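You operate a simulated robot arm through the tools that you are given. There is no shell and no other tool. Be economical: measure what you need, move in short steps, check, and stop when the job is done.

Carry out the task below with a simulated two-armed robot. There is one attempt and no reset: what you move stays moved.

TASK
Let every onion that fits its hole drop through the sizing board's trap.
Fine: bring 65, then 55, then 45 mm to the pointer, draw the trap slide and shut it each time; those that fit end in the catch tray, any other stays on its hole.

The check looks at the end state, three seconds after you hand in, the way a careful person would. Anything else that was tipped, shoved, dropped, spilled or broken makes it a failure.

THE ROBOT
Two 7-joint arms with fingered hands on one trunk, on a base that drives. Base frame: it is fixed to the floor where the robot stands at the start and does not move with it; the origin is under the middle of the robot, x ahead of it, y to its left, z up; the surface under the hand at the start is at about z = 800. Readings come in mm, rad, newtons and seconds.
The left shoulder is at the start at [70, 157, 1189], the right one opposite. With the tool pointing down near the work surface each hand reaches from about 300 to 900 mm from the robot's upright axis, wherever it stands, measured 20 degrees to its own side. Places, roughly: sizing board [600, 200, 900]; trap slide [600, 100, 900]. Payload 5 kg a hand.
Tool frame (each hand has its own): the origin (TCP) lies between the finger pads and is the grasp point; the fingertips stand 31 mm ahead of it; z points along the fingers, y is the line along which they close. Largest opening 156 mm; the body of the gripper starts 88 mm behind the TCP. The gripper is a hand of 4 fingers: y runs from the thumb to the fingers, the wrist lies at [0, 0, -249] in the tool frame, and closing takes about 1.5 s.
Orientation is told as [roll, pitch, yaw] about the base's x, y, z axes, in that order, counted from this pose: with the fingers straight down and closing along the base's y, the tool's x points along the base's -x, its y along +y and its z along -z.

THE INTERFACE
- The arms move only by the tool drive_tool. It takes "left_rows", "right_rows" or both (then of equal length, played together; a hand with none holds still); each is text: rows parted by semicolons, each of 6 numbers parted by spaces: the shift along the tool's x, y, z in mm, then the turn, a rotation vector about the tool's x, y, z in rad. In form: tx ty tz ax ay az; .... A call has 1 to 8 rows; each row shifts and turns the commanded pose from where the row before left it, along the tool's axes as they then stand. "left_fingers" and "right_fingers" are, for a hand that has rows, the gripper command, from -1 (fully open) to 1 (shut), values between in proportion, set as the call begins (left out, the last holds). Rows are played at 5 a second. More than 50 mm and 0.15 rad between two rows, or a gripper value outside its range, and nothing of the call is played. Where a pose cannot be reached the arm comes as near as it can. A force on the tool above 90 N (or 10 N above the force at the start of the call, whichever is more), or a blocked arm, ends the call early, and 0.2 s more pass. Each finger travels about 108 mm/s and halts on what it meets, pressing with about 30 N; the grip force reading is that of the motor and also rises with nothing between the fingers. The clock runs only during rows and for 0.2 s after the last one: add rows that do not move to give the fingers time. The reply holds the time, the measured pose of the TCP, the force on the tool along the base axes, the opening and the grip force, in the units named above and with some noise, with the torque about the TCP (base axes, N m) and any sound that the robot's microphone picked up, and new pictures: "show" is both (left out), scene, wrist or none (wrist: the cameras of the hands that moved).
- Cameras (640 x 400 px; columns grow to the right, rows downward): "scene" is now at [134.9, 21.9, 1417.1]; the picture's right is [0.22, -0.97, 0.00], its down [-0.58, -0.13, -0.80] and it looks along [0.78, 0.18, -0.59] (base axes); focal length 294 px, centre (320, 200). "left" rides on the left gripper at [-72, 2, -111] in its tool frame; the picture's right is [-0.02, -1.00, 0.00], its down [0.84, -0.02, -0.54] and it looks along [0.54, -0.01, 0.84] (tool axes); focal length 234 px, centre (320, 200). "right" rides on the right gripper at [72, 2, -111] in its tool frame; the picture's right is [-0.02, 1.00, 0.00], its down [-0.84, -0.02, -0.54] and it looks along [-0.54, -0.01, 0.84] (tool axes); focal length 234 px, centre (320, 200). There is no depth. A picture from a camera that has moved, and an enlarged one, comes with that camera's place and axes in the base frame and with its lens.
- move_column(by): slides the trunk up (or, below 0, down) by that many mm; the arms and the scene camera ride with it, the base frame stays. It gives what a move gives, with no picture.
- roll_base(legs): drives the robot by 1 to 6 legs, each [ahead, turn to the left] in mm and rad, along the robot's own axes; the way and the turn of a leg run together, so that a leg with both is an arc; at most 1500 mm and 3.142 rad a leg. The arms and the cameras ride along, it lands a little off, and it stops where it bumps. It gives what a move gives, and a new picture of the scene camera.
- set_grasp(shape, hand): the hand has 4 fingers and takes this shape, open, in about a second: jaw (thumb against the fingers, like two jaws); tri (thumb and two fingers); tip (a fingertip pinch); poke (one finger out to press); point (the index stretched); flat (the hand flat); cup (the hand cupped); fist (a fist). The gripper value then closes the fingers along that shape, each until it touches; the sizes above hold for jaw. It gives what a move gives, with no picture.
- head_to(pan, tilt): turns the head with the scene camera to pan (to the left, within 1.501 rad either way) and tilt (down, from -0.506 to 1.204), counted from straight ahead of the robot. It gives what a move gives, and a new picture of the scene camera.
- close_up(camera, box): a new picture of the part [left, top, right, bottom] of that camera's present view, enlarged. It takes no simulated time.
- finish_job(): hands the job in; it is judged then, once.

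Go step by step. Nothing tells you exact positions but the pictures and the camera data: compare them with the known pose of the tool, close in by small moves and look again before you grip or let go. The budget is 120 turns and 260 pictures, counting those below and the enlarged ones. Unless the task says otherwise, let go and move clear before handing in, and close with one line.

The tools are called after "Call:" as name(argument=value, ...) on one line, values as JSON. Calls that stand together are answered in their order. drive_tool: Moves the arms, as the interface text tells. Its arguments: {"type":"object","properties":{"left_rows":{"type":"string"},"left_fingers":{"type":"number"},"right_rows":{"type":"string"},"right_fingers":{"type":"number"},"show":{"type":"string","enum":["both","scene","wrist","none"]}},"required":[]} The other tools are called the same way: move_column (by) slides the trunk up or down; set_grasp (shape, hand) gives the hand a shape; roll_base (legs) drives the base; head_to (pan, tilt) turns the head that bears the scene camera; close_up (camera, box) takes an enlarged picture of a part of a camera's view; finish_job () hands the job in.

At the start:

```text
time_s: 0.0
left_tool_pos: [658.1, 338.2, 1159.1]
left_ee_rot: [0.001, 0.0, 0.0]
left_wrist_force: [0.1, -0.4, 0.2]
left_torque: [0.0, 0.01, 0.02]
left_opening: 155.9
left_grip_force: 0.2
left_shape: jaw
right_tool_pos: [565.1, -158.1, 1150.8]
right_ee_rot: [0.0, -0.001, 0.001]
right_wrist_force: [-0.1, 0.2, -0.5]
right_torque: [-0.03, -0.03, 0.01]
right_opening: 155.8
right_grip_force: 0.2
right_shape: jaw
trunk travel left (down, up): [-575.0, 365.0]
robot x, y, heading: [0.1, 3.1, -0.004]
head pan, tilt: [0.225, 0.635]
```

scene: 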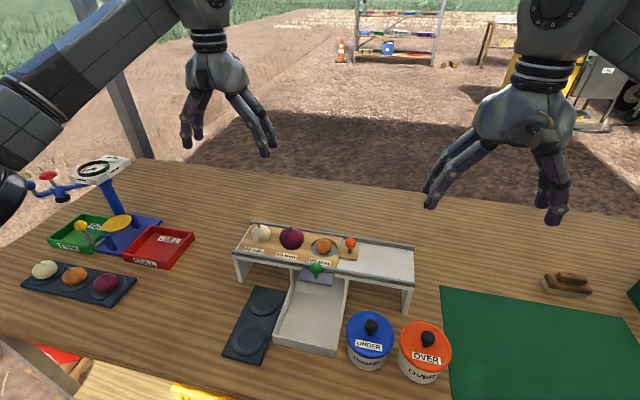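
right: 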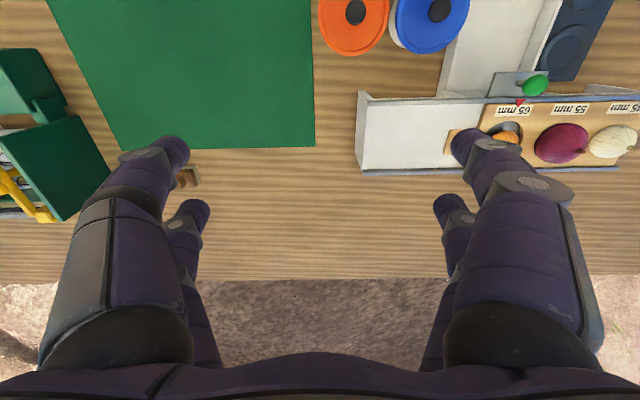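
left: 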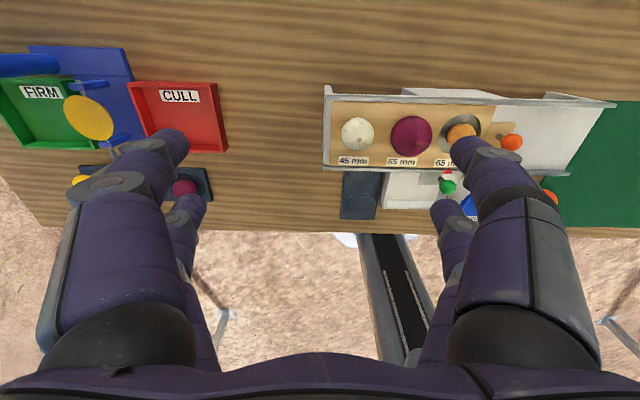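

I see a white frame holding a wooden hole board with three onions and an orange/red knob, and a trap slide with a green knob in front. I'll look closer before moving.

Call:
close_up(camera="scene", box=[220, 200, 440, 360])

Call:
close_up(camera="left", box=[310, 70, 630, 230])

Call:
close_up(camera="right", box=[340, 50, 640, 200])

```text
2.50 times, centred on (330, 280) of scene
camera zoom: at [134.9, 21.9, 1417.1], right [0.22, -0.97, 0.0], down [-0.58, -0.13, -0.8], along [0.78, 0.18, -0.59], focal length 734 px, centre (295, 0)
```

zoom: 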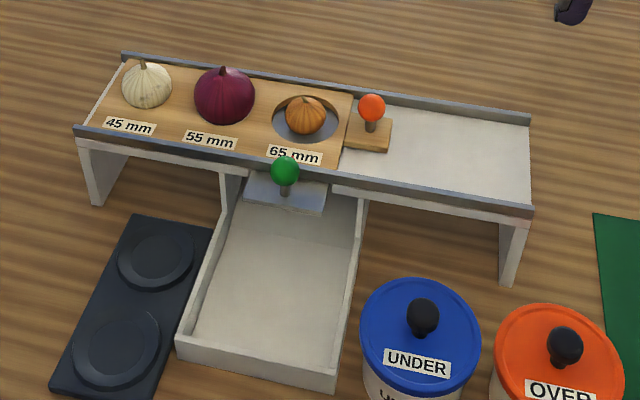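

```text
2.00 times, centred on (470, 150) of left
camera zoom: at [731.6, 339.6, 1270.0], right [0.02, -1.0, 0.0], down [-0.84, -0.02, 0.54], along [-0.54, -0.01, -0.84], focal length 468 px, centre (20, 300)
```

zoom: 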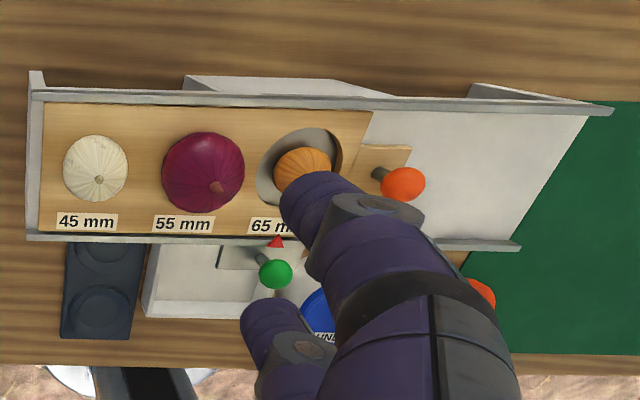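

```text
2.13 times, centred on (490, 125) of right
camera zoom: at [492.4, -156.2, 1262.8], right [0.02, 1.0, 0.0], down [0.84, -0.02, 0.54], along [0.54, -0.01, -0.84], focal length 500 px, centre (-43, 360)
```

zoom: 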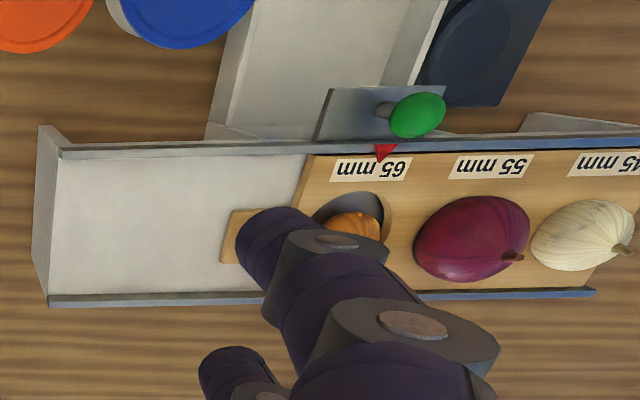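

The 65 mm hole already looks to be at the pointer (y≈122). I put the green knob at about (541, 122, 926) and the board knob at about (623, 59, 937). I'll bring the left hand above the green knob and look again.

Call:
drive_tool(left_rows="19.5 -36 18 0 0 0;19.5 -36 18 0 0 0;19.5 -36 18 0 0 0;19.5 -36 18 0 0 0;19.5 -36 18 0 0 0;19.5 -36 18 0 0 0;0 0 0 0 0 0;0 0 0 0 0 0", left_fingers=0.2)

```text
time_s: 1.8
left_tool_pos: [539.8, 122.9, 1052.4]
left_ee_rot: [-0.003, 0.0, 0.0]
left_wrist_force: [-0.4, -0.6, -0.2]
left_torque: [-0.01, 0.03, -0.02]
left_opening: 62.6
left_grip_force: 0.1
left_shape: jaw
right_tool_pos: [565.6, -158.3, 1151.5]
right_ee_rot: [0.001, 0.001, 0.0]
right_wrist_force: [1.3, -0.6, -0.1]
right_torque: [-0.01, 0.02, 0.03]
right_opening: 155.9
right_grip_force: 0.0
right_shape: jaw
trunk travel left (down, up): [-575.0, 365.0]
robot x, y, heading: [-3.1, 3.2, 0.0]
head pan, tilt: [0.225, 0.635]
camera scene: at [135.0, 21.5, 1417.1], right [0.22, -0.97, 0.0], down [-0.58, -0.13, -0.8], along [0.78, 0.18, -0.59], focal length 294 px, centre (320, 200)
camera left: at [612.7, 123.4, 1162.7], right [0.02, -1.0, 0.0], down [-0.84, -0.02, 0.54], along [-0.54, -0.01, -0.84], focal length 234 px, centre (320, 200)
```

scene: 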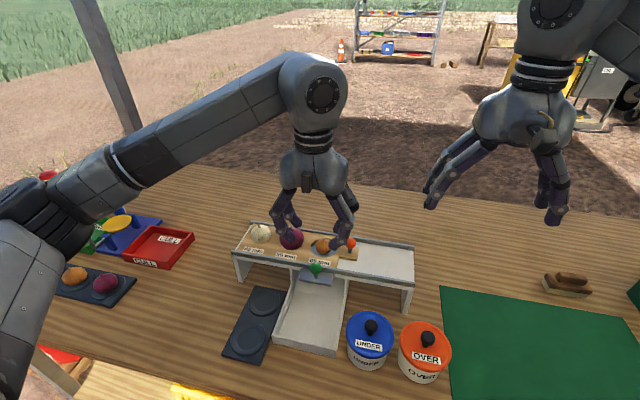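
left: 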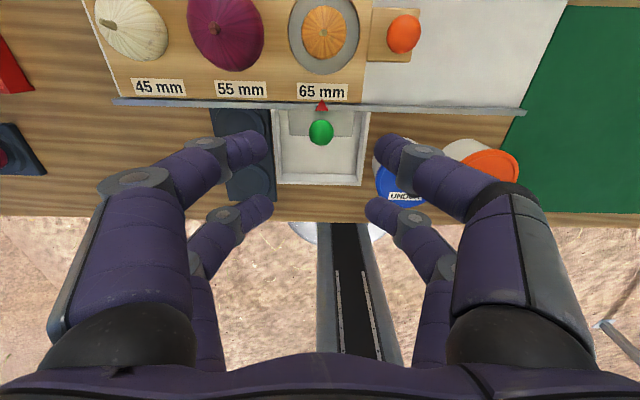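

The hole, pointer and trap knob line up, so 65 is at the pointer. In the jaw shape the fingers form two spread pairs, so I'll try a fingertip pinch for the small knob.

Call:
set_grasp(hand="left", shape="tip")

Call:
drive_tool(left_rows="0 0 0 0 0 0;0 0 0 0 0 0;0 0 0 0 0 0;0 0 0 0 0 0", left_fingers=0.2)

Call:
close_up(camera="scene", box=[220, 130, 440, 290])

```text
time_s: 2.7
left_tool_pos: [540.0, 122.6, 1051.3]
left_ee_rot: [0.0, -0.001, 0.0]
left_wrist_force: [0.6, 0.4, 0.5]
left_torque: [-0.01, 0.0, -0.03]
left_opening: 155.8
left_grip_force: 0.0
left_shape: tip
right_tool_pos: [563.7, -157.4, 1151.7]
right_ee_rot: [-0.001, -0.001, 0.0]
right_wrist_force: [-0.4, 0.0, 0.4]
right_torque: [0.05, 0.02, 0.0]
right_opening: 156.2
right_grip_force: 0.1
right_shape: jaw
trunk travel left (down, up): [-575.0, 365.0]
robot x, y, heading: [0.3, -0.8, 0.002]
head pan, tilt: [0.225, 0.635]
```

```text
time_s: 3.7
left_tool_pos: [538.9, 123.7, 1051.2]
left_ee_rot: [0.0, 0.0, 0.0]
left_wrist_force: [0.1, -0.4, 0.0]
left_torque: [0.02, -0.04, 0.02]
left_opening: 62.7
left_grip_force: 0.1
left_shape: tip
right_tool_pos: [564.7, -157.0, 1150.8]
right_ee_rot: [0.0, 0.0, 0.001]
right_wrist_force: [-0.2, 0.2, -0.6]
right_torque: [0.02, 0.01, -0.02]
right_opening: 155.7
right_grip_force: 0.0
right_shape: jaw
trunk travel left (down, up): [-575.0, 365.0]
robot x, y, heading: [1.0, 0.0, -0.0]
head pan, tilt: [0.225, 0.635]
camera scene: at [134.9, 21.8, 1417.1], right [0.22, -0.97, 0.0], down [-0.58, -0.13, -0.8], along [0.78, 0.18, -0.59], focal length 294 px, centre (320, 200)
camera left: at [612.8, 123.7, 1162.9], right [0.02, -1.0, 0.0], down [-0.84, -0.02, 0.54], along [-0.54, -0.01, -0.84], focal length 234 px, centre (320, 200)
```

scene: 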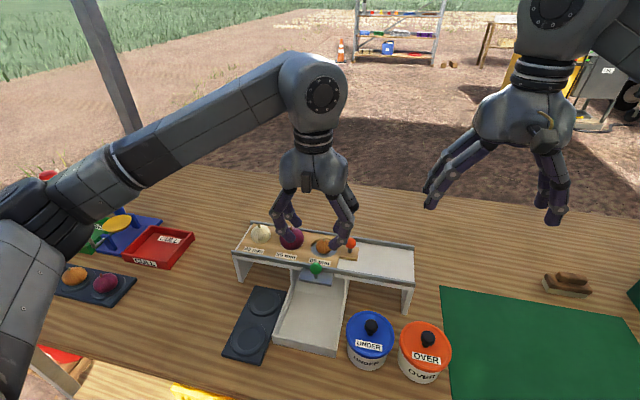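
left: 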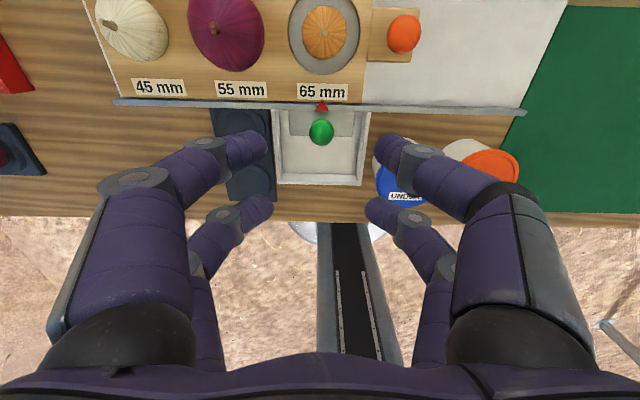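

```text
2.50 times, centred on (330, 210) of scene
camera zoom: at [134.9, 21.8, 1417.1], right [0.22, -0.97, 0.0], down [-0.58, -0.13, -0.8], along [0.78, 0.18, -0.59], focal length 734 px, centre (295, 175)
```

zoom: 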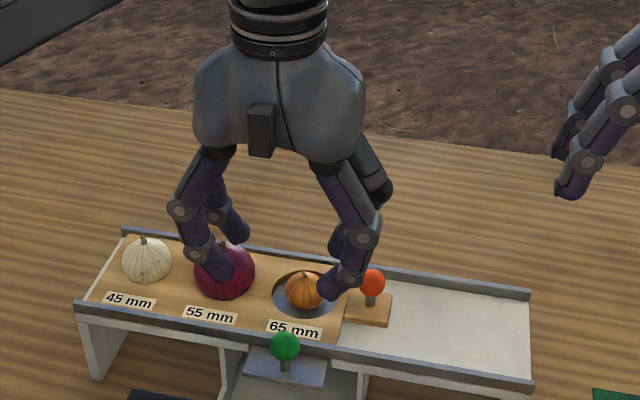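

The shape looks the same as jaw when open, so I'll close it in the air to see how the fingertips meet.

Call:
drive_tool(left_rows="0 0 0 0 0 0;0 0 0 0 0 0;0 0 0 0 0 0;0 0 0 0 0 0;0 0 0 0 0 0", left_fingers=0.85)

Call:
close_up(camera="scene", box=[220, 130, 440, 290])

```text
time_s: 4.9
left_tool_pos: [538.4, 122.4, 1052.1]
left_ee_rot: [0.0, -0.001, 0.001]
left_wrist_force: [0.2, 0.8, 0.3]
left_torque: [-0.01, -0.02, 0.02]
left_opening: 12.1
left_grip_force: 0.0
left_shape: tip
right_tool_pos: [564.1, -156.5, 1151.0]
right_ee_rot: [0.0, -0.001, 0.0]
right_wrist_force: [0.1, 0.2, -0.2]
right_torque: [0.01, 0.0, 0.0]
right_opening: 155.9
right_grip_force: 0.1
right_shape: jaw
trunk travel left (down, up): [-575.0, 365.0]
robot x, y, heading: [0.3, -0.1, 0.001]
head pan, tilt: [0.225, 0.635]
camera scene: at [134.9, 21.8, 1417.1], right [0.22, -0.97, 0.0], down [-0.58, -0.13, -0.8], along [0.78, 0.18, -0.59], focal length 294 px, centre (320, 200)
camera left: at [612.8, 123.7, 1162.9], right [0.02, -1.0, 0.0], down [-0.84, -0.02, 0.54], along [-0.54, -0.01, -0.84], focal length 234 px, centre (320, 200)
```

scene: 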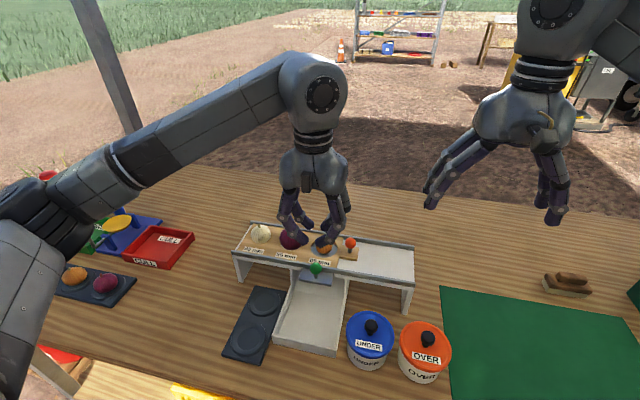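
left: 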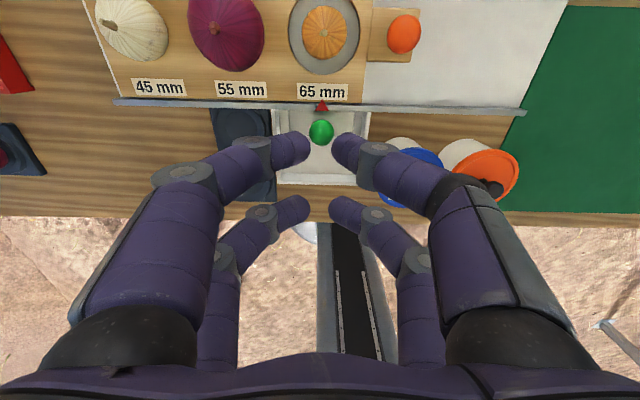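

```text
2.50 times, centred on (330, 210) of scene
camera zoom: at [134.9, 21.8, 1417.1], right [0.22, -0.97, 0.0], down [-0.58, -0.13, -0.8], along [0.78, 0.18, -0.59], focal length 734 px, centre (295, 175)
```

zoom: 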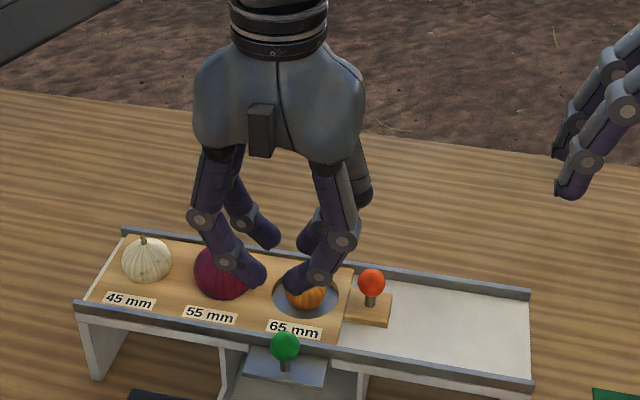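

Tips stay in two pairs at about ±23 mm in x. I'll pinch the green knob with the forward pair, so TCP x goes to about 518, and descend partway before checking.

Call:
drive_tool(left_rows="10.5 0 20 0 0 0;10.5 0 20 0 0 0;0 0 20 0 0 0;0 0 20 0 0 0;0 0 0 0 0 0", left_fingers=0.4)

Call:
close_up(camera="scene", box=[250, 190, 390, 290])

```text
time_s: 6.1
left_tool_pos: [519.4, 121.1, 970.8]
left_ee_rot: [-0.001, -0.001, 0.0]
left_wrist_force: [0.4, -0.2, -0.4]
left_torque: [0.01, 0.0, 0.01]
left_opening: 46.3
left_grip_force: 0.1
left_shape: tip
right_tool_pos: [564.9, -157.8, 1151.8]
right_ee_rot: [0.001, 0.0, 0.0]
right_wrist_force: [-0.2, -0.4, 0.4]
right_torque: [-0.02, -0.04, 0.0]
right_opening: 156.1
right_grip_force: 0.0
right_shape: jaw
trunk travel left (down, up): [-575.0, 365.0]
robot x, y, heading: [-1.9, -3.5, -0.002]
head pan, tilt: [0.225, 0.635]
camera scene: at [134.7, 21.6, 1417.2], right [0.22, -0.97, 0.0], down [-0.58, -0.13, -0.8], along [0.78, 0.18, -0.59], focal length 294 px, centre (320, 200)
camera left: at [593.1, 121.8, 1082.4], right [0.02, -1.0, 0.0], down [-0.84, -0.02, 0.54], along [-0.54, -0.01, -0.84], focal length 234 px, centre (320, 200)
```

scene: 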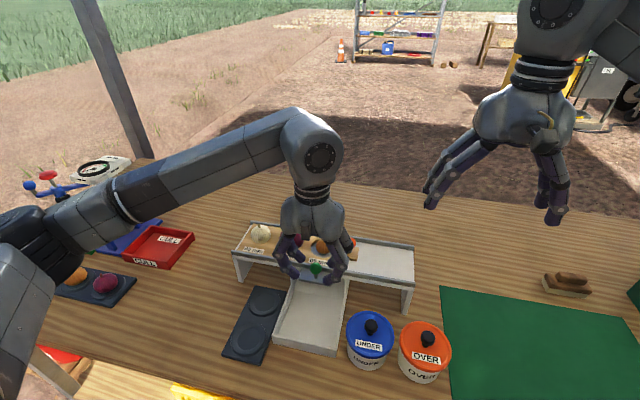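
left: 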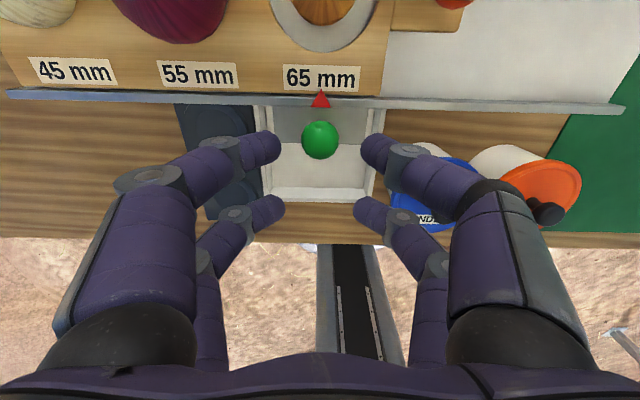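

```text
4.00 times, centred on (320, 240) of scene
camera zoom: at [134.7, 21.6, 1417.2], right [0.22, -0.97, 0.0], down [-0.58, -0.13, -0.8], along [0.78, 0.18, -0.59], focal length 1174 px, centre (320, 40)
```

zoom: 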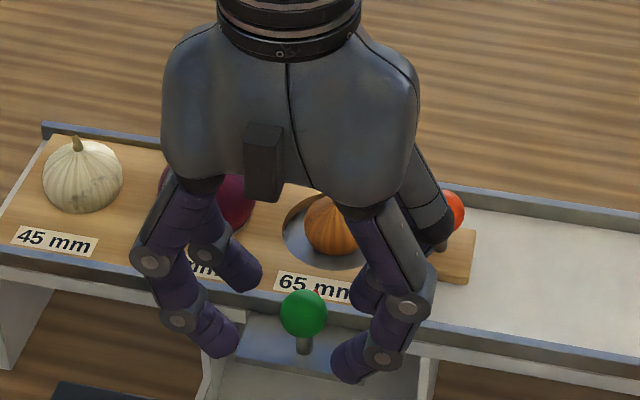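

Alignment is good. I'll descend 31 mm and close on the knob.

Call:
drive_tool(left_rows="0 0 16 0 0 0;0 0 15 0 0 0;0 0 0 0 0 0", left_fingers=0.4, show="wrist")

Call:
drive_tool(left_rows="0 0 0 0 0 0;0 0 0 0 0 0;0 0 0 0 0 0;0 0 0 0 0 0;0 0 0 0 0 0", left_fingers=1)

Call:
close_up(camera="scene", box=[250, 190, 390, 290])

```text
time_s: 6.9
left_tool_pos: [521.5, 121.7, 940.4]
left_ee_rot: [0.001, 0.0, 0.001]
left_wrist_force: [0.8, 0.3, -0.2]
left_torque: [-0.01, 0.05, 0.01]
left_opening: 46.5
left_grip_force: 0.0
left_shape: tip
right_tool_pos: [564.2, -158.0, 1151.8]
right_ee_rot: [0.002, 0.001, 0.001]
right_wrist_force: [-0.2, 0.8, 0.6]
right_torque: [-0.01, 0.01, -0.02]
right_opening: 156.1
right_grip_force: 0.1
right_shape: jaw
trunk travel left (down, up): [-575.0, 365.0]
robot x, y, heading: [0.6, -2.4, -0.001]
head pan, tilt: [0.225, 0.635]
camera left: at [594.0, 122.9, 1052.3], right [0.02, -1.0, 0.0], down [-0.84, -0.02, 0.54], along [-0.54, -0.01, -0.84], focal length 234 px, centre (320, 200)
```

left: 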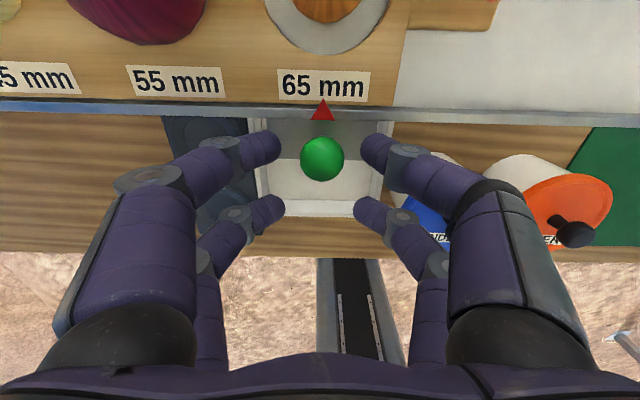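

```text
time_s: 8.1
left_tool_pos: [520.0, 121.7, 940.3]
left_ee_rot: [0.001, 0.002, 0.0]
left_wrist_force: [-1.3, -0.6, -11.2]
left_torque: [-0.04, 0.3, -0.06]
left_opening: 6.0
left_grip_force: 30.3
left_shape: tip
right_tool_pos: [566.2, -156.9, 1151.9]
right_ee_rot: [-0.001, 0.0, 0.0]
right_wrist_force: [0.3, 0.2, -0.4]
right_torque: [0.02, 0.01, 0.0]
right_opening: 156.0
right_grip_force: 0.1
right_shape: jaw
trunk travel left (down, up): [-575.0, 365.0]
robot x, y, heading: [-1.6, 2.9, -0.002]
head pan, tilt: [0.225, 0.635]
camera scene: at [135.9, 21.9, 1416.9], right [0.22, -0.97, 0.0], down [-0.58, -0.13, -0.8], along [0.78, 0.18, -0.59], focal length 294 px, centre (320, 200)
camera left: at [594.6, 123.1, 1051.1], right [0.02, -1.0, 0.0], down [-0.84, -0.02, 0.55], along [-0.55, -0.01, -0.84], focal length 234 px, centre (320, 200)
```

scene: 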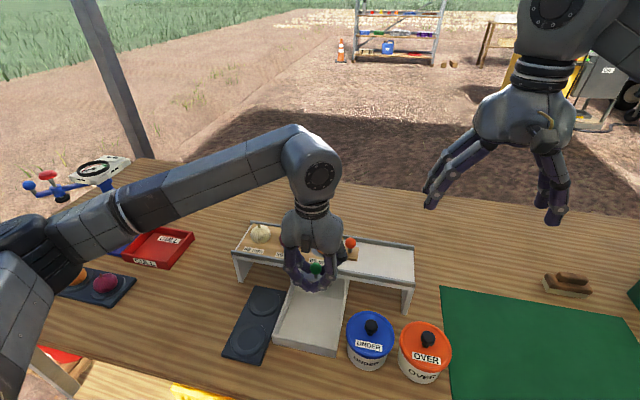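
left: 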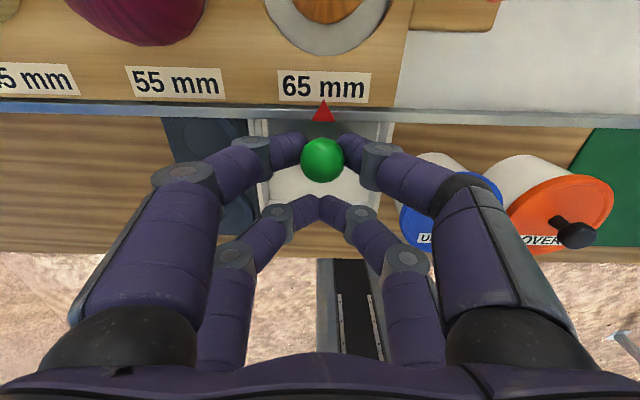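

```text
4.00 times, centred on (320, 240) of scene
camera zoom: at [135.9, 21.9, 1416.9], right [0.22, -0.97, 0.0], down [-0.58, -0.13, -0.8], along [0.78, 0.18, -0.59], focal length 1174 px, centre (320, 40)
```

zoom: 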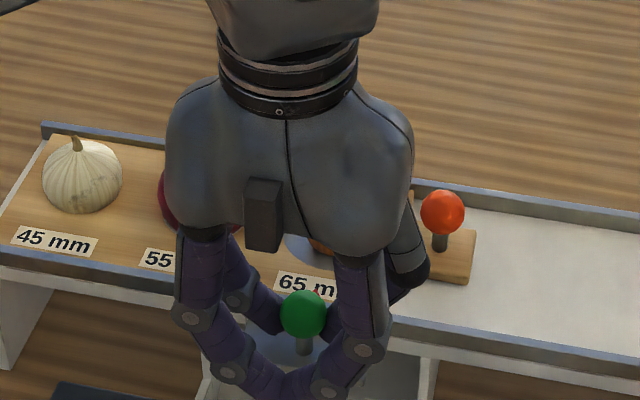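

The knob is pinched by the forward pair, slightly from the far side, which suits pulling. I'll draw the slide toward the robot in small steps.

Call:
drive_tool(left_rows="10 0 0 0 0 0;10 0 0 0 0 0;10 0 0 0 0 0;0 0 0 0 0 0")

Call:
close_up(camera="scene", box=[250, 190, 390, 290])

```text
time_s: 9.1
left_tool_pos: [490.8, 123.2, 937.8]
left_ee_rot: [-0.002, 0.002, 0.0]
left_wrist_force: [-0.8, 0.9, -2.4]
left_torque: [0.05, 0.07, 0.03]
left_opening: 6.2
left_grip_force: 30.4
left_shape: tip
right_tool_pos: [565.0, -157.0, 1151.3]
right_ee_rot: [0.001, 0.002, -0.001]
right_wrist_force: [-0.1, 0.0, 0.3]
right_torque: [0.0, -0.02, 0.01]
right_opening: 155.9
right_grip_force: 0.0
right_shape: jaw
trunk travel left (down, up): [-575.0, 365.0]
robot x, y, heading: [0.9, -2.9, -0.003]
head pan, tilt: [0.225, 0.635]
camera scene: at [135.4, 21.9, 1417.1], right [0.22, -0.97, 0.0], down [-0.58, -0.13, -0.8], along [0.78, 0.18, -0.59], focal length 294 px, centre (320, 200)
camera left: at [564.3, 122.9, 1050.5], right [0.02, -1.0, 0.0], down [-0.84, -0.02, 0.54], along [-0.54, -0.01, -0.84], focal length 234 px, centre (320, 200)
```

scene: 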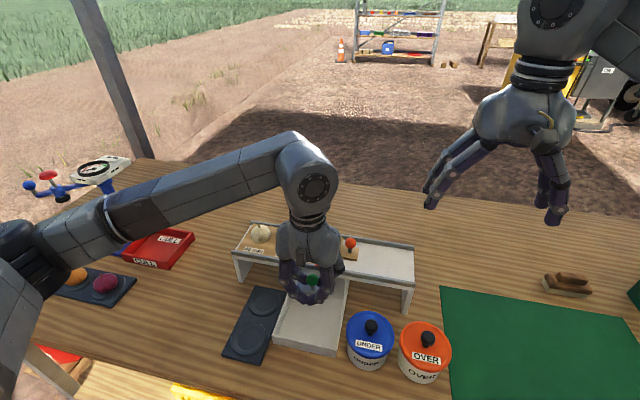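
left: 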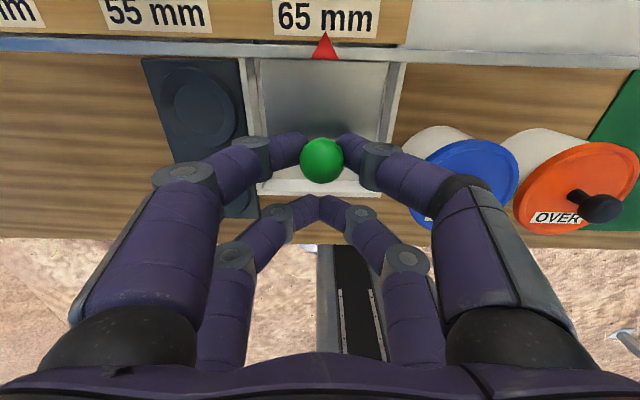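

```text
4.00 times, centred on (320, 240) of scene
camera zoom: at [135.4, 21.9, 1417.1], right [0.22, -0.97, 0.0], down [-0.58, -0.13, -0.8], along [0.78, 0.18, -0.59], focal length 1174 px, centre (320, 40)
```

zoom: 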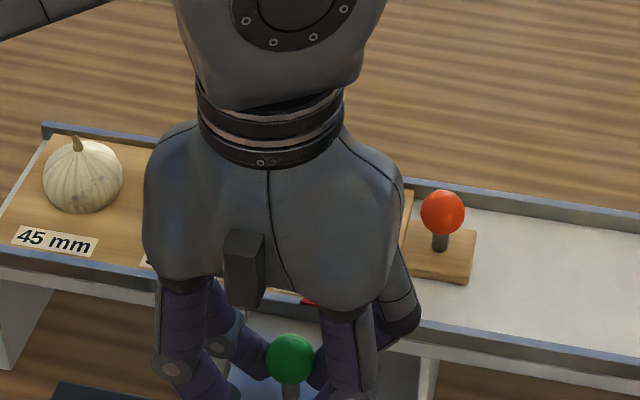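

The slide moves freely. I'll keep pulling until it stops.

Call:
drive_tool(left_rows="10 0 0 0 0 0;10 0 0 0 0 0;10 0 0 0 0 0;10 0 0 0 0 0;0 0 0 0 0 0")

```text
time_s: 10.3
left_tool_pos: [449.2, 121.7, 939.4]
left_ee_rot: [0.001, 0.003, 0.002]
left_wrist_force: [-0.9, -2.0, -9.0]
left_torque: [-0.06, 0.21, -0.07]
left_opening: 6.0
left_grip_force: 29.6
left_shape: tip
right_tool_pos: [565.9, -157.8, 1151.4]
right_ee_rot: [-0.001, 0.0, 0.001]
right_wrist_force: [-0.1, -0.6, 0.0]
right_torque: [0.02, 0.02, 0.0]
right_opening: 156.0
right_grip_force: 0.1
right_shape: jaw
trunk travel left (down, up): [-575.0, 365.0]
robot x, y, heading: [-3.0, -1.4, 0.0]
head pan, tilt: [0.225, 0.635]
camera scene: at [135.9, 21.5, 1417.0], right [0.22, -0.97, 0.0], down [-0.58, -0.13, -0.8], along [0.78, 0.18, -0.59], focal length 294 px, centre (320, 200)
camera left: at [523.6, 123.4, 1050.7], right [0.02, -1.0, 0.0], down [-0.84, -0.02, 0.55], along [-0.55, -0.01, -0.84], focal length 234 px, centre (320, 200)
```

scene: 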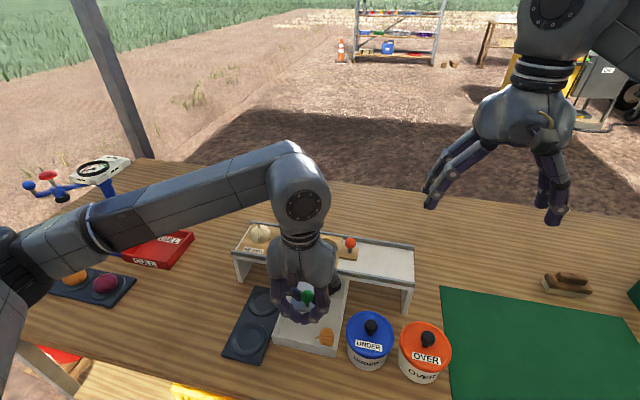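
left: 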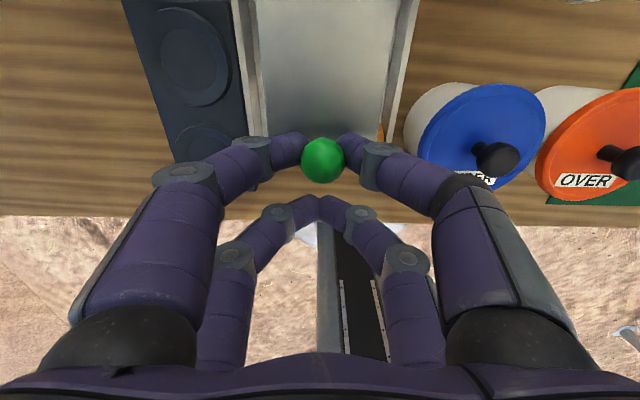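

The small orange onion dropped and lies in the tray. Now I'll push the slide shut.

Call:
drive_tool(left_rows="-12 0 0 0 0 0;-12 0 0 0 0 0;-12 0 0 0 0 0;-12 0 0 0 0 0;-12 0 0 0 0 0;-11 0 0 0 0 0;0 0 0 0 0 0")

Call:
close_up(camera="scene", box=[230, 190, 420, 360])

```text
time_s: 11.9
left_tool_pos: [521.8, 121.2, 939.9]
left_ee_rot: [0.002, 0.002, 0.001]
left_wrist_force: [-10.4, -3.7, -8.5]
left_torque: [-0.07, 0.37, -0.05]
left_opening: 6.0
left_grip_force: 29.9
left_shape: tip
right_tool_pos: [564.5, -157.6, 1152.0]
right_ee_rot: [-0.001, 0.0, 0.0]
right_wrist_force: [0.2, 0.2, 0.0]
right_torque: [0.03, 0.01, 0.01]
right_opening: 155.7
right_grip_force: 0.0
right_shape: jaw
trunk travel left (down, up): [-575.0, 365.0]
robot x, y, heading: [-2.7, -2.7, 0.001]
head pan, tilt: [0.225, 0.635]
camera scene: at [134.6, 21.4, 1417.1], right [0.22, -0.97, 0.0], down [-0.58, -0.13, -0.8], along [0.78, 0.18, -0.59], focal length 294 px, centre (320, 200)
camera left: at [595.5, 123.5, 1050.6], right [0.02, -1.0, 0.0], down [-0.84, -0.02, 0.55], along [-0.55, -0.01, -0.84], focal length 234 px, centre (320, 200)
```

scene: 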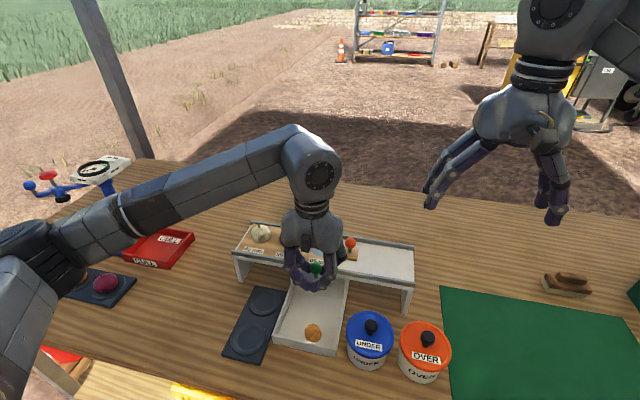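
left: 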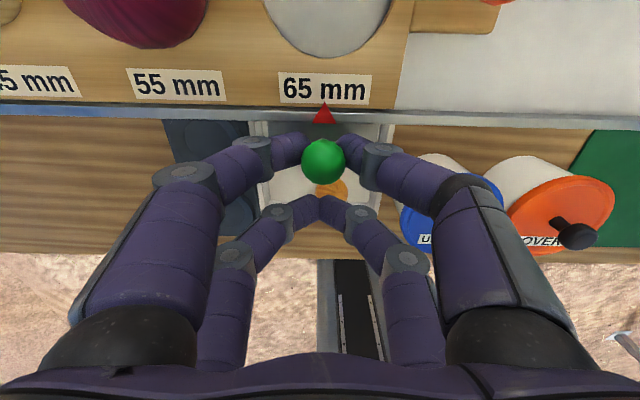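

```text
2.35 times, centred on (325, 275) of scene
camera zoom: at [134.6, 21.4, 1417.1], right [0.22, -0.97, 0.0], down [-0.58, -0.13, -0.8], along [0.78, 0.18, -0.59], focal length 691 px, centre (308, 24)
```

zoom: 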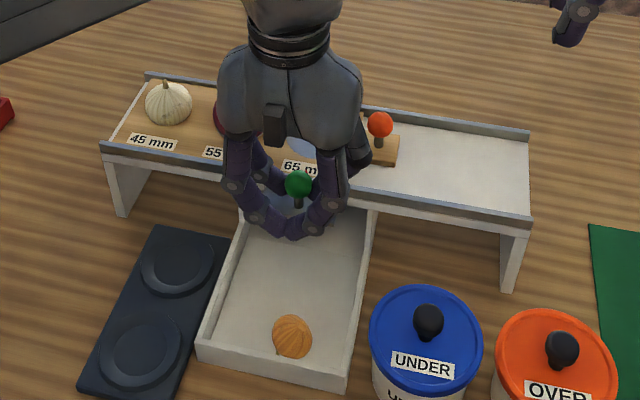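

The slide is shut. I'll release and raise the left hand clear while the right hand comes toward the board knob.

Call:
drive_tool(left_rows="0 0 0 0 0 0;0 0 0 0 0 0;0 0 -35 0 0 0;0 0 -35 0 0 0;0 0 -35 0 0 0;0 45 0 0 0 0;0 45 0 0 0 0;0 45 0 0 0 0", left_fingers=0.4, right_rows="0 0 0 0 0 0;0 0 0 0 0 0;0 0 0 0 0 0;0 0 0 0 0 0;-9 29 25 0 0 0;-9 29 25 0 0 0;-9 29 25 0 0 0;-9 29 25 0 0 0", right_fingers=0.4)

```text
time_s: 13.7
left_tool_pos: [522.4, 259.5, 1046.6]
left_ee_rot: [-0.002, 0.001, -0.003]
left_wrist_force: [0.2, 0.3, -0.6]
left_torque: [-0.01, 0.0, -0.01]
left_opening: 46.8
left_grip_force: 0.0
left_shape: tip
right_tool_pos: [603.9, -40.9, 1054.5]
right_ee_rot: [-0.001, 0.001, -0.003]
right_wrist_force: [0.2, 0.6, -0.3]
right_torque: [-0.02, 0.01, -0.01]
right_opening: 47.1
right_grip_force: 0.1
right_shape: jaw
trunk travel left (down, up): [-575.0, 365.0]
robot x, y, heading: [-0.4, 1.0, 0.0]
head pan, tilt: [0.225, 0.635]
camera scene: at [134.9, 25.1, 1417.1], right [0.22, -0.97, 0.0], down [-0.58, -0.13, -0.8], along [0.78, 0.18, -0.59], focal length 294 px, centre (320, 200)
camera right: at [531.2, -39.3, 1165.3], right [0.03, 1.0, 0.0], down [0.84, -0.02, 0.55], along [0.54, -0.02, -0.84], focal length 234 px, centre (320, 200)
camera left: at [595.6, 259.8, 1157.2], right [0.02, -1.0, 0.0], down [-0.84, -0.02, 0.54], along [-0.54, -0.01, -0.84], focal length 234 px, centre (320, 200)
```

scene: 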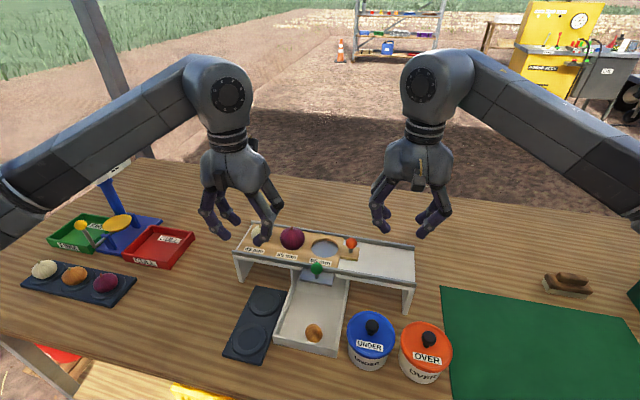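
right: 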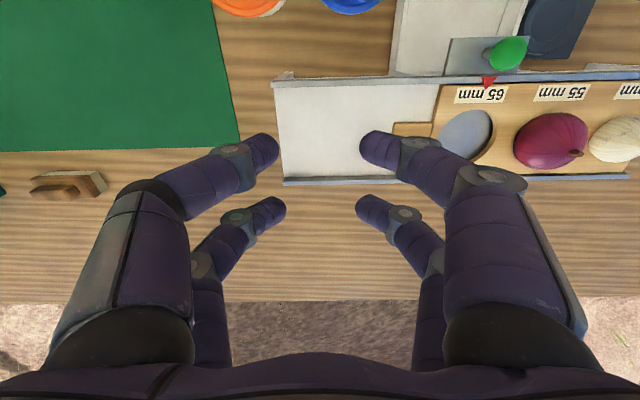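
left: 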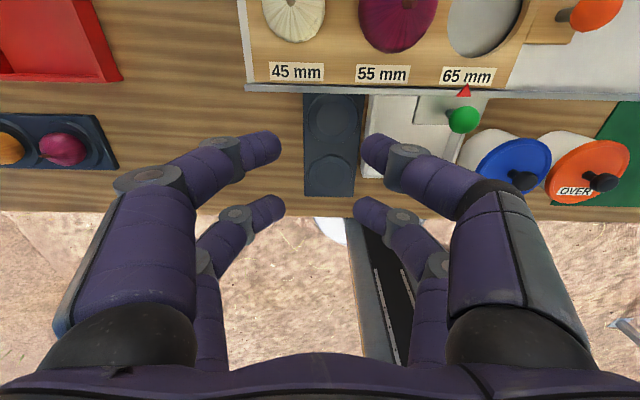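

Right hand is now over the rail. I'll move it above the board knob.

Call:
drive_tool(right_rows="4 34 0 0 0 0;0 33 10 0 0 0;0 33 20 0 0 0;0 0 30 0 0 0;0 0 20 0 0 0;0 0 0 0 0 0", right_fingers=0.4)

Call:
close_up(camera="scene", box=[250, 170, 450, 310])

```text
time_s: 15.1
left_tool_pos: [522.2, 256.8, 1047.1]
left_ee_rot: [-0.001, 0.001, 0.0]
left_wrist_force: [0.8, -0.3, 0.6]
left_torque: [-0.02, 0.02, -0.04]
left_opening: 46.7
left_grip_force: 0.0
left_shape: tip
right_tool_pos: [598.1, 61.7, 970.4]
right_ee_rot: [0.0, 0.001, 0.001]
right_wrist_force: [-0.3, -0.1, 0.3]
right_torque: [-0.01, 0.01, 0.02]
right_opening: 47.2
right_grip_force: 0.1
right_shape: jaw
trunk travel left (down, up): [-575.0, 365.0]
robot x, y, heading: [-0.6, 4.7, -0.002]
head pan, tilt: [0.225, 0.635]
camera scene: at [134.7, 22.2, 1417.1], right [0.22, -0.97, 0.0], down [-0.58, -0.13, -0.8], along [0.78, 0.18, -0.59], focal length 294 px, centre (320, 200)
camera right: at [526.0, 62.4, 1081.8], right [0.02, 1.0, 0.0], down [0.84, -0.02, 0.55], along [0.54, -0.01, -0.84], focal length 234 px, centre (320, 200)
```

scene: 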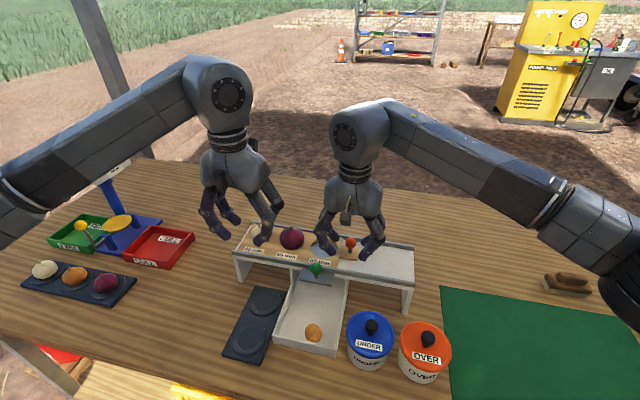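
right: 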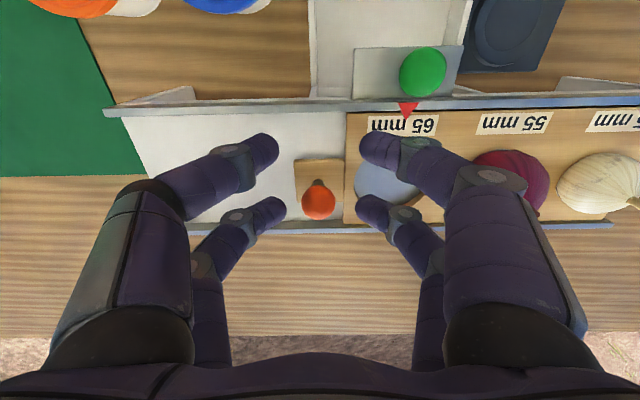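

```text
2.86 times, centred on (350, 240) of scene
camera zoom: at [134.7, 22.2, 1417.1], right [0.22, -0.97, 0.0], down [-0.58, -0.13, -0.8], along [0.78, 0.18, -0.59], focal length 839 px, centre (234, 86)
```

zoom: 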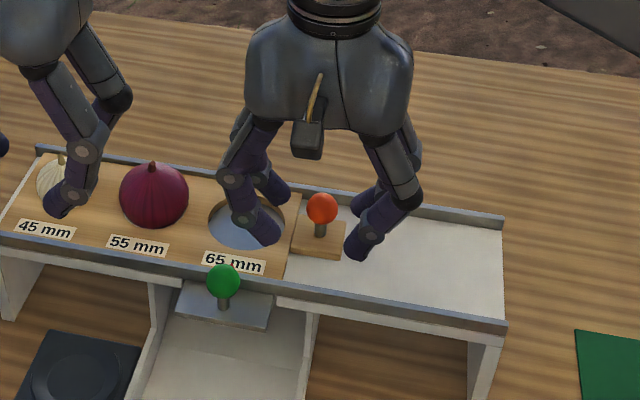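

The far finger pair sits around the orange knob. I'll descend 20 mm and pinch it.

Call:
drive_tool(right_rows="0 0 10 0 0 0;0 0 10 0 0 0;0 0 0 0 0 0", right_fingers=0.4, show="none")

Call:
drive_tool(right_rows="0 0 0 0 0 0;0 0 0 0 0 0;0 0 0 0 0 0;0 0 0 0 0 0;0 0 0 0 0 0", right_fingers=1)

Call:
close_up(camera="scene", box=[250, 170, 450, 310])

```text
time_s: 15.9
left_tool_pos: [521.9, 256.6, 1046.3]
left_ee_rot: [0.001, -0.001, -0.001]
left_wrist_force: [0.5, -0.3, -0.4]
left_torque: [0.03, -0.02, 0.01]
left_opening: 46.6
left_grip_force: 0.1
left_shape: tip
right_tool_pos: [599.1, 59.8, 952.1]
right_ee_rot: [0.0, 0.002, 0.0]
right_wrist_force: [0.3, 0.4, 0.0]
right_torque: [0.01, 0.01, 0.02]
right_opening: 47.2
right_grip_force: 0.2
right_shape: jaw
trunk travel left (down, up): [-575.0, 365.0]
robot x, y, heading: [-0.9, -0.7, -0.0]
head pan, tilt: [0.225, 0.635]
```

```text
time_s: 17.1
left_tool_pos: [522.5, 256.3, 1045.0]
left_ee_rot: [0.0, -0.002, 0.001]
left_wrist_force: [0.0, 0.3, 0.3]
left_torque: [-0.01, 0.02, -0.03]
left_opening: 46.9
left_grip_force: 0.1
left_shape: tip
right_tool_pos: [600.0, 58.4, 950.3]
right_ee_rot: [-0.003, 0.002, -0.001]
right_wrist_force: [-3.4, 0.0, -10.6]
right_torque: [-0.04, 0.29, 0.01]
right_opening: 0.0
right_grip_force: 30.3
right_shape: jaw
trunk travel left (down, up): [-575.0, 365.0]
robot x, y, heading: [0.1, -0.1, -0.002]
head pan, tilt: [0.225, 0.635]
camera scene: at [135.6, 22.0, 1417.0], right [0.22, -0.97, 0.0], down [-0.58, -0.13, -0.8], along [0.78, 0.18, -0.59], focal length 294 px, centre (320, 200)
camera right: at [526.4, 60.4, 1062.7], right [0.02, 1.0, 0.0], down [0.84, -0.02, 0.54], along [0.54, -0.01, -0.84], focal length 234 px, centre (320, 200)
```

scene: 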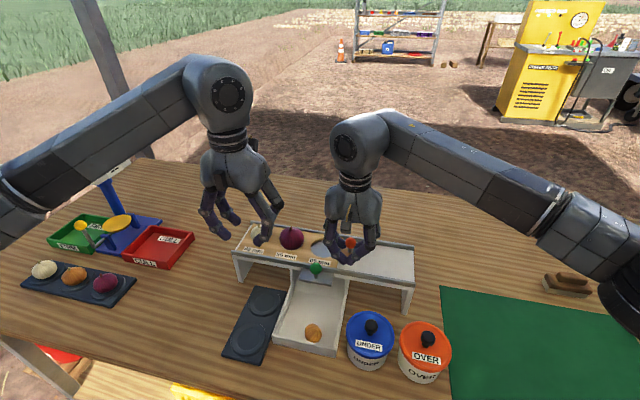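
right: 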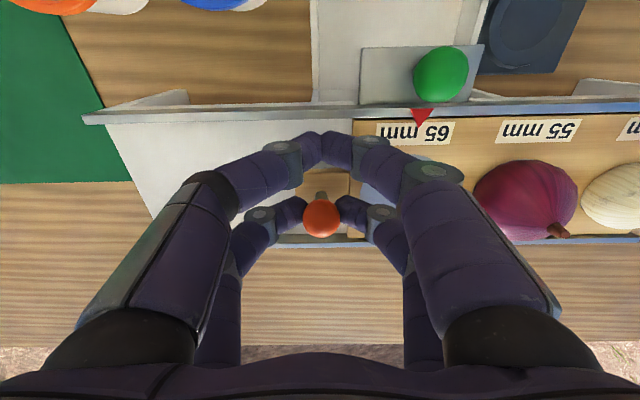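

```text
2.86 times, centred on (350, 240) of scene
camera zoom: at [135.6, 22.0, 1417.0], right [0.22, -0.97, 0.0], down [-0.58, -0.13, -0.8], along [0.78, 0.18, -0.59], focal length 839 px, centre (234, 86)
```

zoom: 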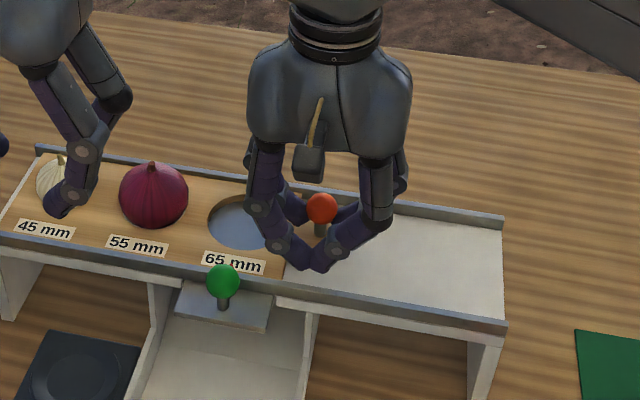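

The knob is pinched. I'll slide the board toward −y, gently.

Call:
drive_tool(right_rows="0 -5 0 0 0 0;0 -7 0 0 0 0;0 -8 0 0 0 0;0 -8 0 0 0 0;0 -8 0 0 0 0;0 -8 0 0 0 0;0 -6 0 0 0 0;0 0 0 0 0 0")

Call:
close_up(camera="scene", box=[250, 170, 450, 310])

```text
time_s: 18.9
left_tool_pos: [523.2, 257.3, 1044.9]
left_ee_rot: [0.0, 0.0, -0.001]
left_wrist_force: [-0.2, -0.1, 0.1]
left_torque: [0.01, 0.04, 0.04]
left_opening: 46.6
left_grip_force: 0.1
left_shape: tip
right_tool_pos: [599.2, 8.6, 952.2]
right_ee_rot: [0.0, 0.004, 0.002]
right_wrist_force: [2.8, -0.8, -10.9]
right_torque: [-0.01, 0.18, -0.02]
right_opening: 0.0
right_grip_force: 30.3
right_shape: jaw
trunk travel left (down, up): [-575.0, 365.0]
robot x, y, heading: [0.4, 0.2, -0.002]
head pan, tilt: [0.225, 0.635]
camera scene: at [136.7, 22.0, 1416.9], right [0.22, -0.97, 0.0], down [-0.58, -0.13, -0.8], along [0.78, 0.18, -0.59], focal length 294 px, centre (320, 200)
camera right: at [526.0, 9.8, 1062.7], right [0.02, 1.0, 0.0], down [0.84, -0.02, 0.54], along [0.54, -0.01, -0.84], focal length 234 px, centre (320, 200)
```

scene: 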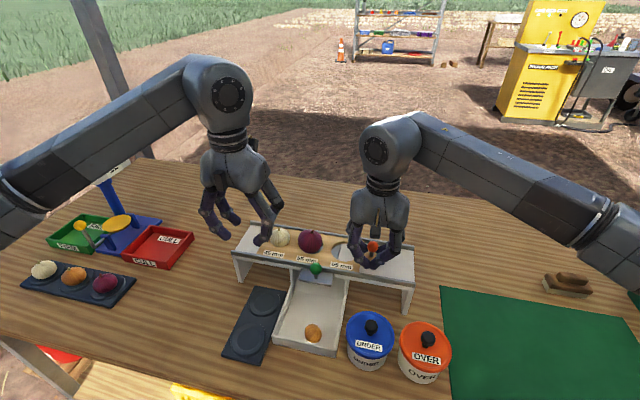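
right: 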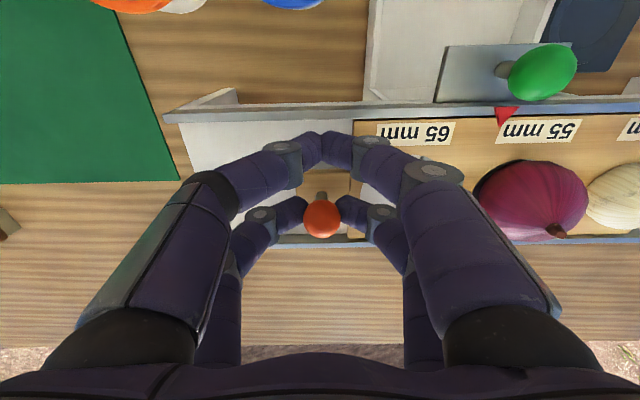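

```text
2.86 times, centred on (350, 240) of scene
camera zoom: at [136.7, 22.0, 1416.9], right [0.22, -0.97, 0.0], down [-0.58, -0.13, -0.8], along [0.78, 0.18, -0.59], focal length 839 px, centre (234, 86)
```

zoom: 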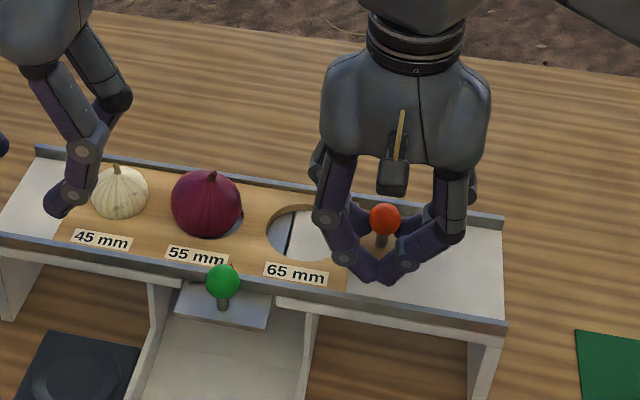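

The board follows the hand. The 55 label needs about 30 mm more to reach where the 65 label was.

Call:
drive_tool(right_rows="0 -6 0 0 0 0;0 -8 0 0 0 0;0 -8 0 0 0 0;0 -6 0 0 0 0;0 -2 0 0 0 0;0 0 0 0 0 0")

Call:
close_up(camera="scene", box=[250, 170, 450, 310])

Call:
close_up(camera="left", box=[340, 0, 640, 180])

```text
time_s: 20.3
left_tool_pos: [523.4, 255.9, 1046.2]
left_ee_rot: [-0.001, 0.001, 0.0]
left_wrist_force: [0.6, -0.7, -0.3]
left_torque: [0.0, 0.01, 0.01]
left_opening: 46.4
left_grip_force: 0.0
left_shape: tip
right_tool_pos: [598.2, -21.7, 952.2]
right_ee_rot: [0.0, 0.0, -0.001]
right_wrist_force: [5.8, 2.0, -8.0]
right_torque: [0.07, 0.08, 0.02]
right_opening: 0.3
right_grip_force: 30.2
right_shape: jaw
trunk travel left (down, up): [-575.0, 365.0]
robot x, y, heading: [-0.8, -3.6, -0.004]
head pan, tilt: [0.225, 0.635]
camera scene: at [136.7, 21.8, 1417.0], right [0.22, -0.97, 0.0], down [-0.58, -0.13, -0.8], along [0.78, 0.18, -0.59], focal length 294 px, centre (320, 200)
camera right: at [525.7, -20.7, 1062.3], right [0.02, 1.0, 0.0], down [0.84, -0.02, 0.54], along [0.54, -0.01, -0.84], focal length 234 px, centre (320, 200)
```

scene: 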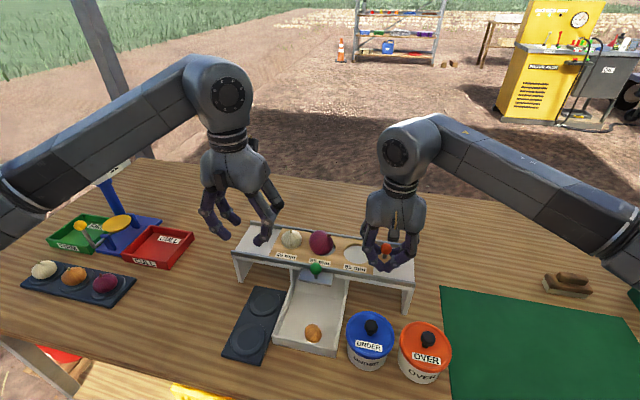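
right: 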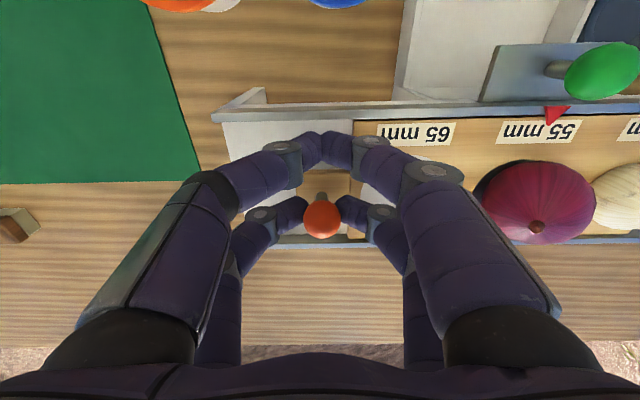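

```text
2.86 times, centred on (350, 240) of scene
camera zoom: at [136.7, 21.8, 1417.0], right [0.22, -0.97, 0.0], down [-0.58, -0.13, -0.8], along [0.78, 0.18, -0.59], focal length 839 px, centre (234, 86)
```

zoom: 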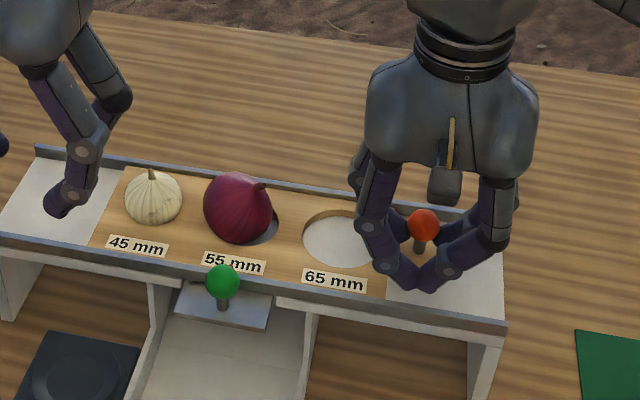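

```text
2.13 times, centred on (490, 90) of left
camera zoom: at [596.9, 257.4, 1157.1], right [0.02, -1.0, 0.0], down [-0.84, -0.02, 0.55], along [-0.55, -0.01, -0.84], focal length 500 px, centre (-43, 435)
```

zoom: 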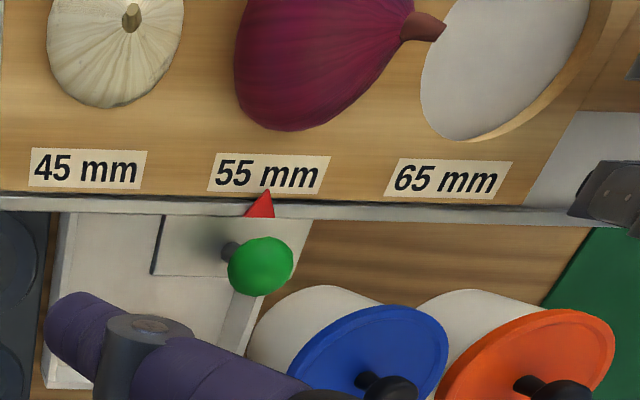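

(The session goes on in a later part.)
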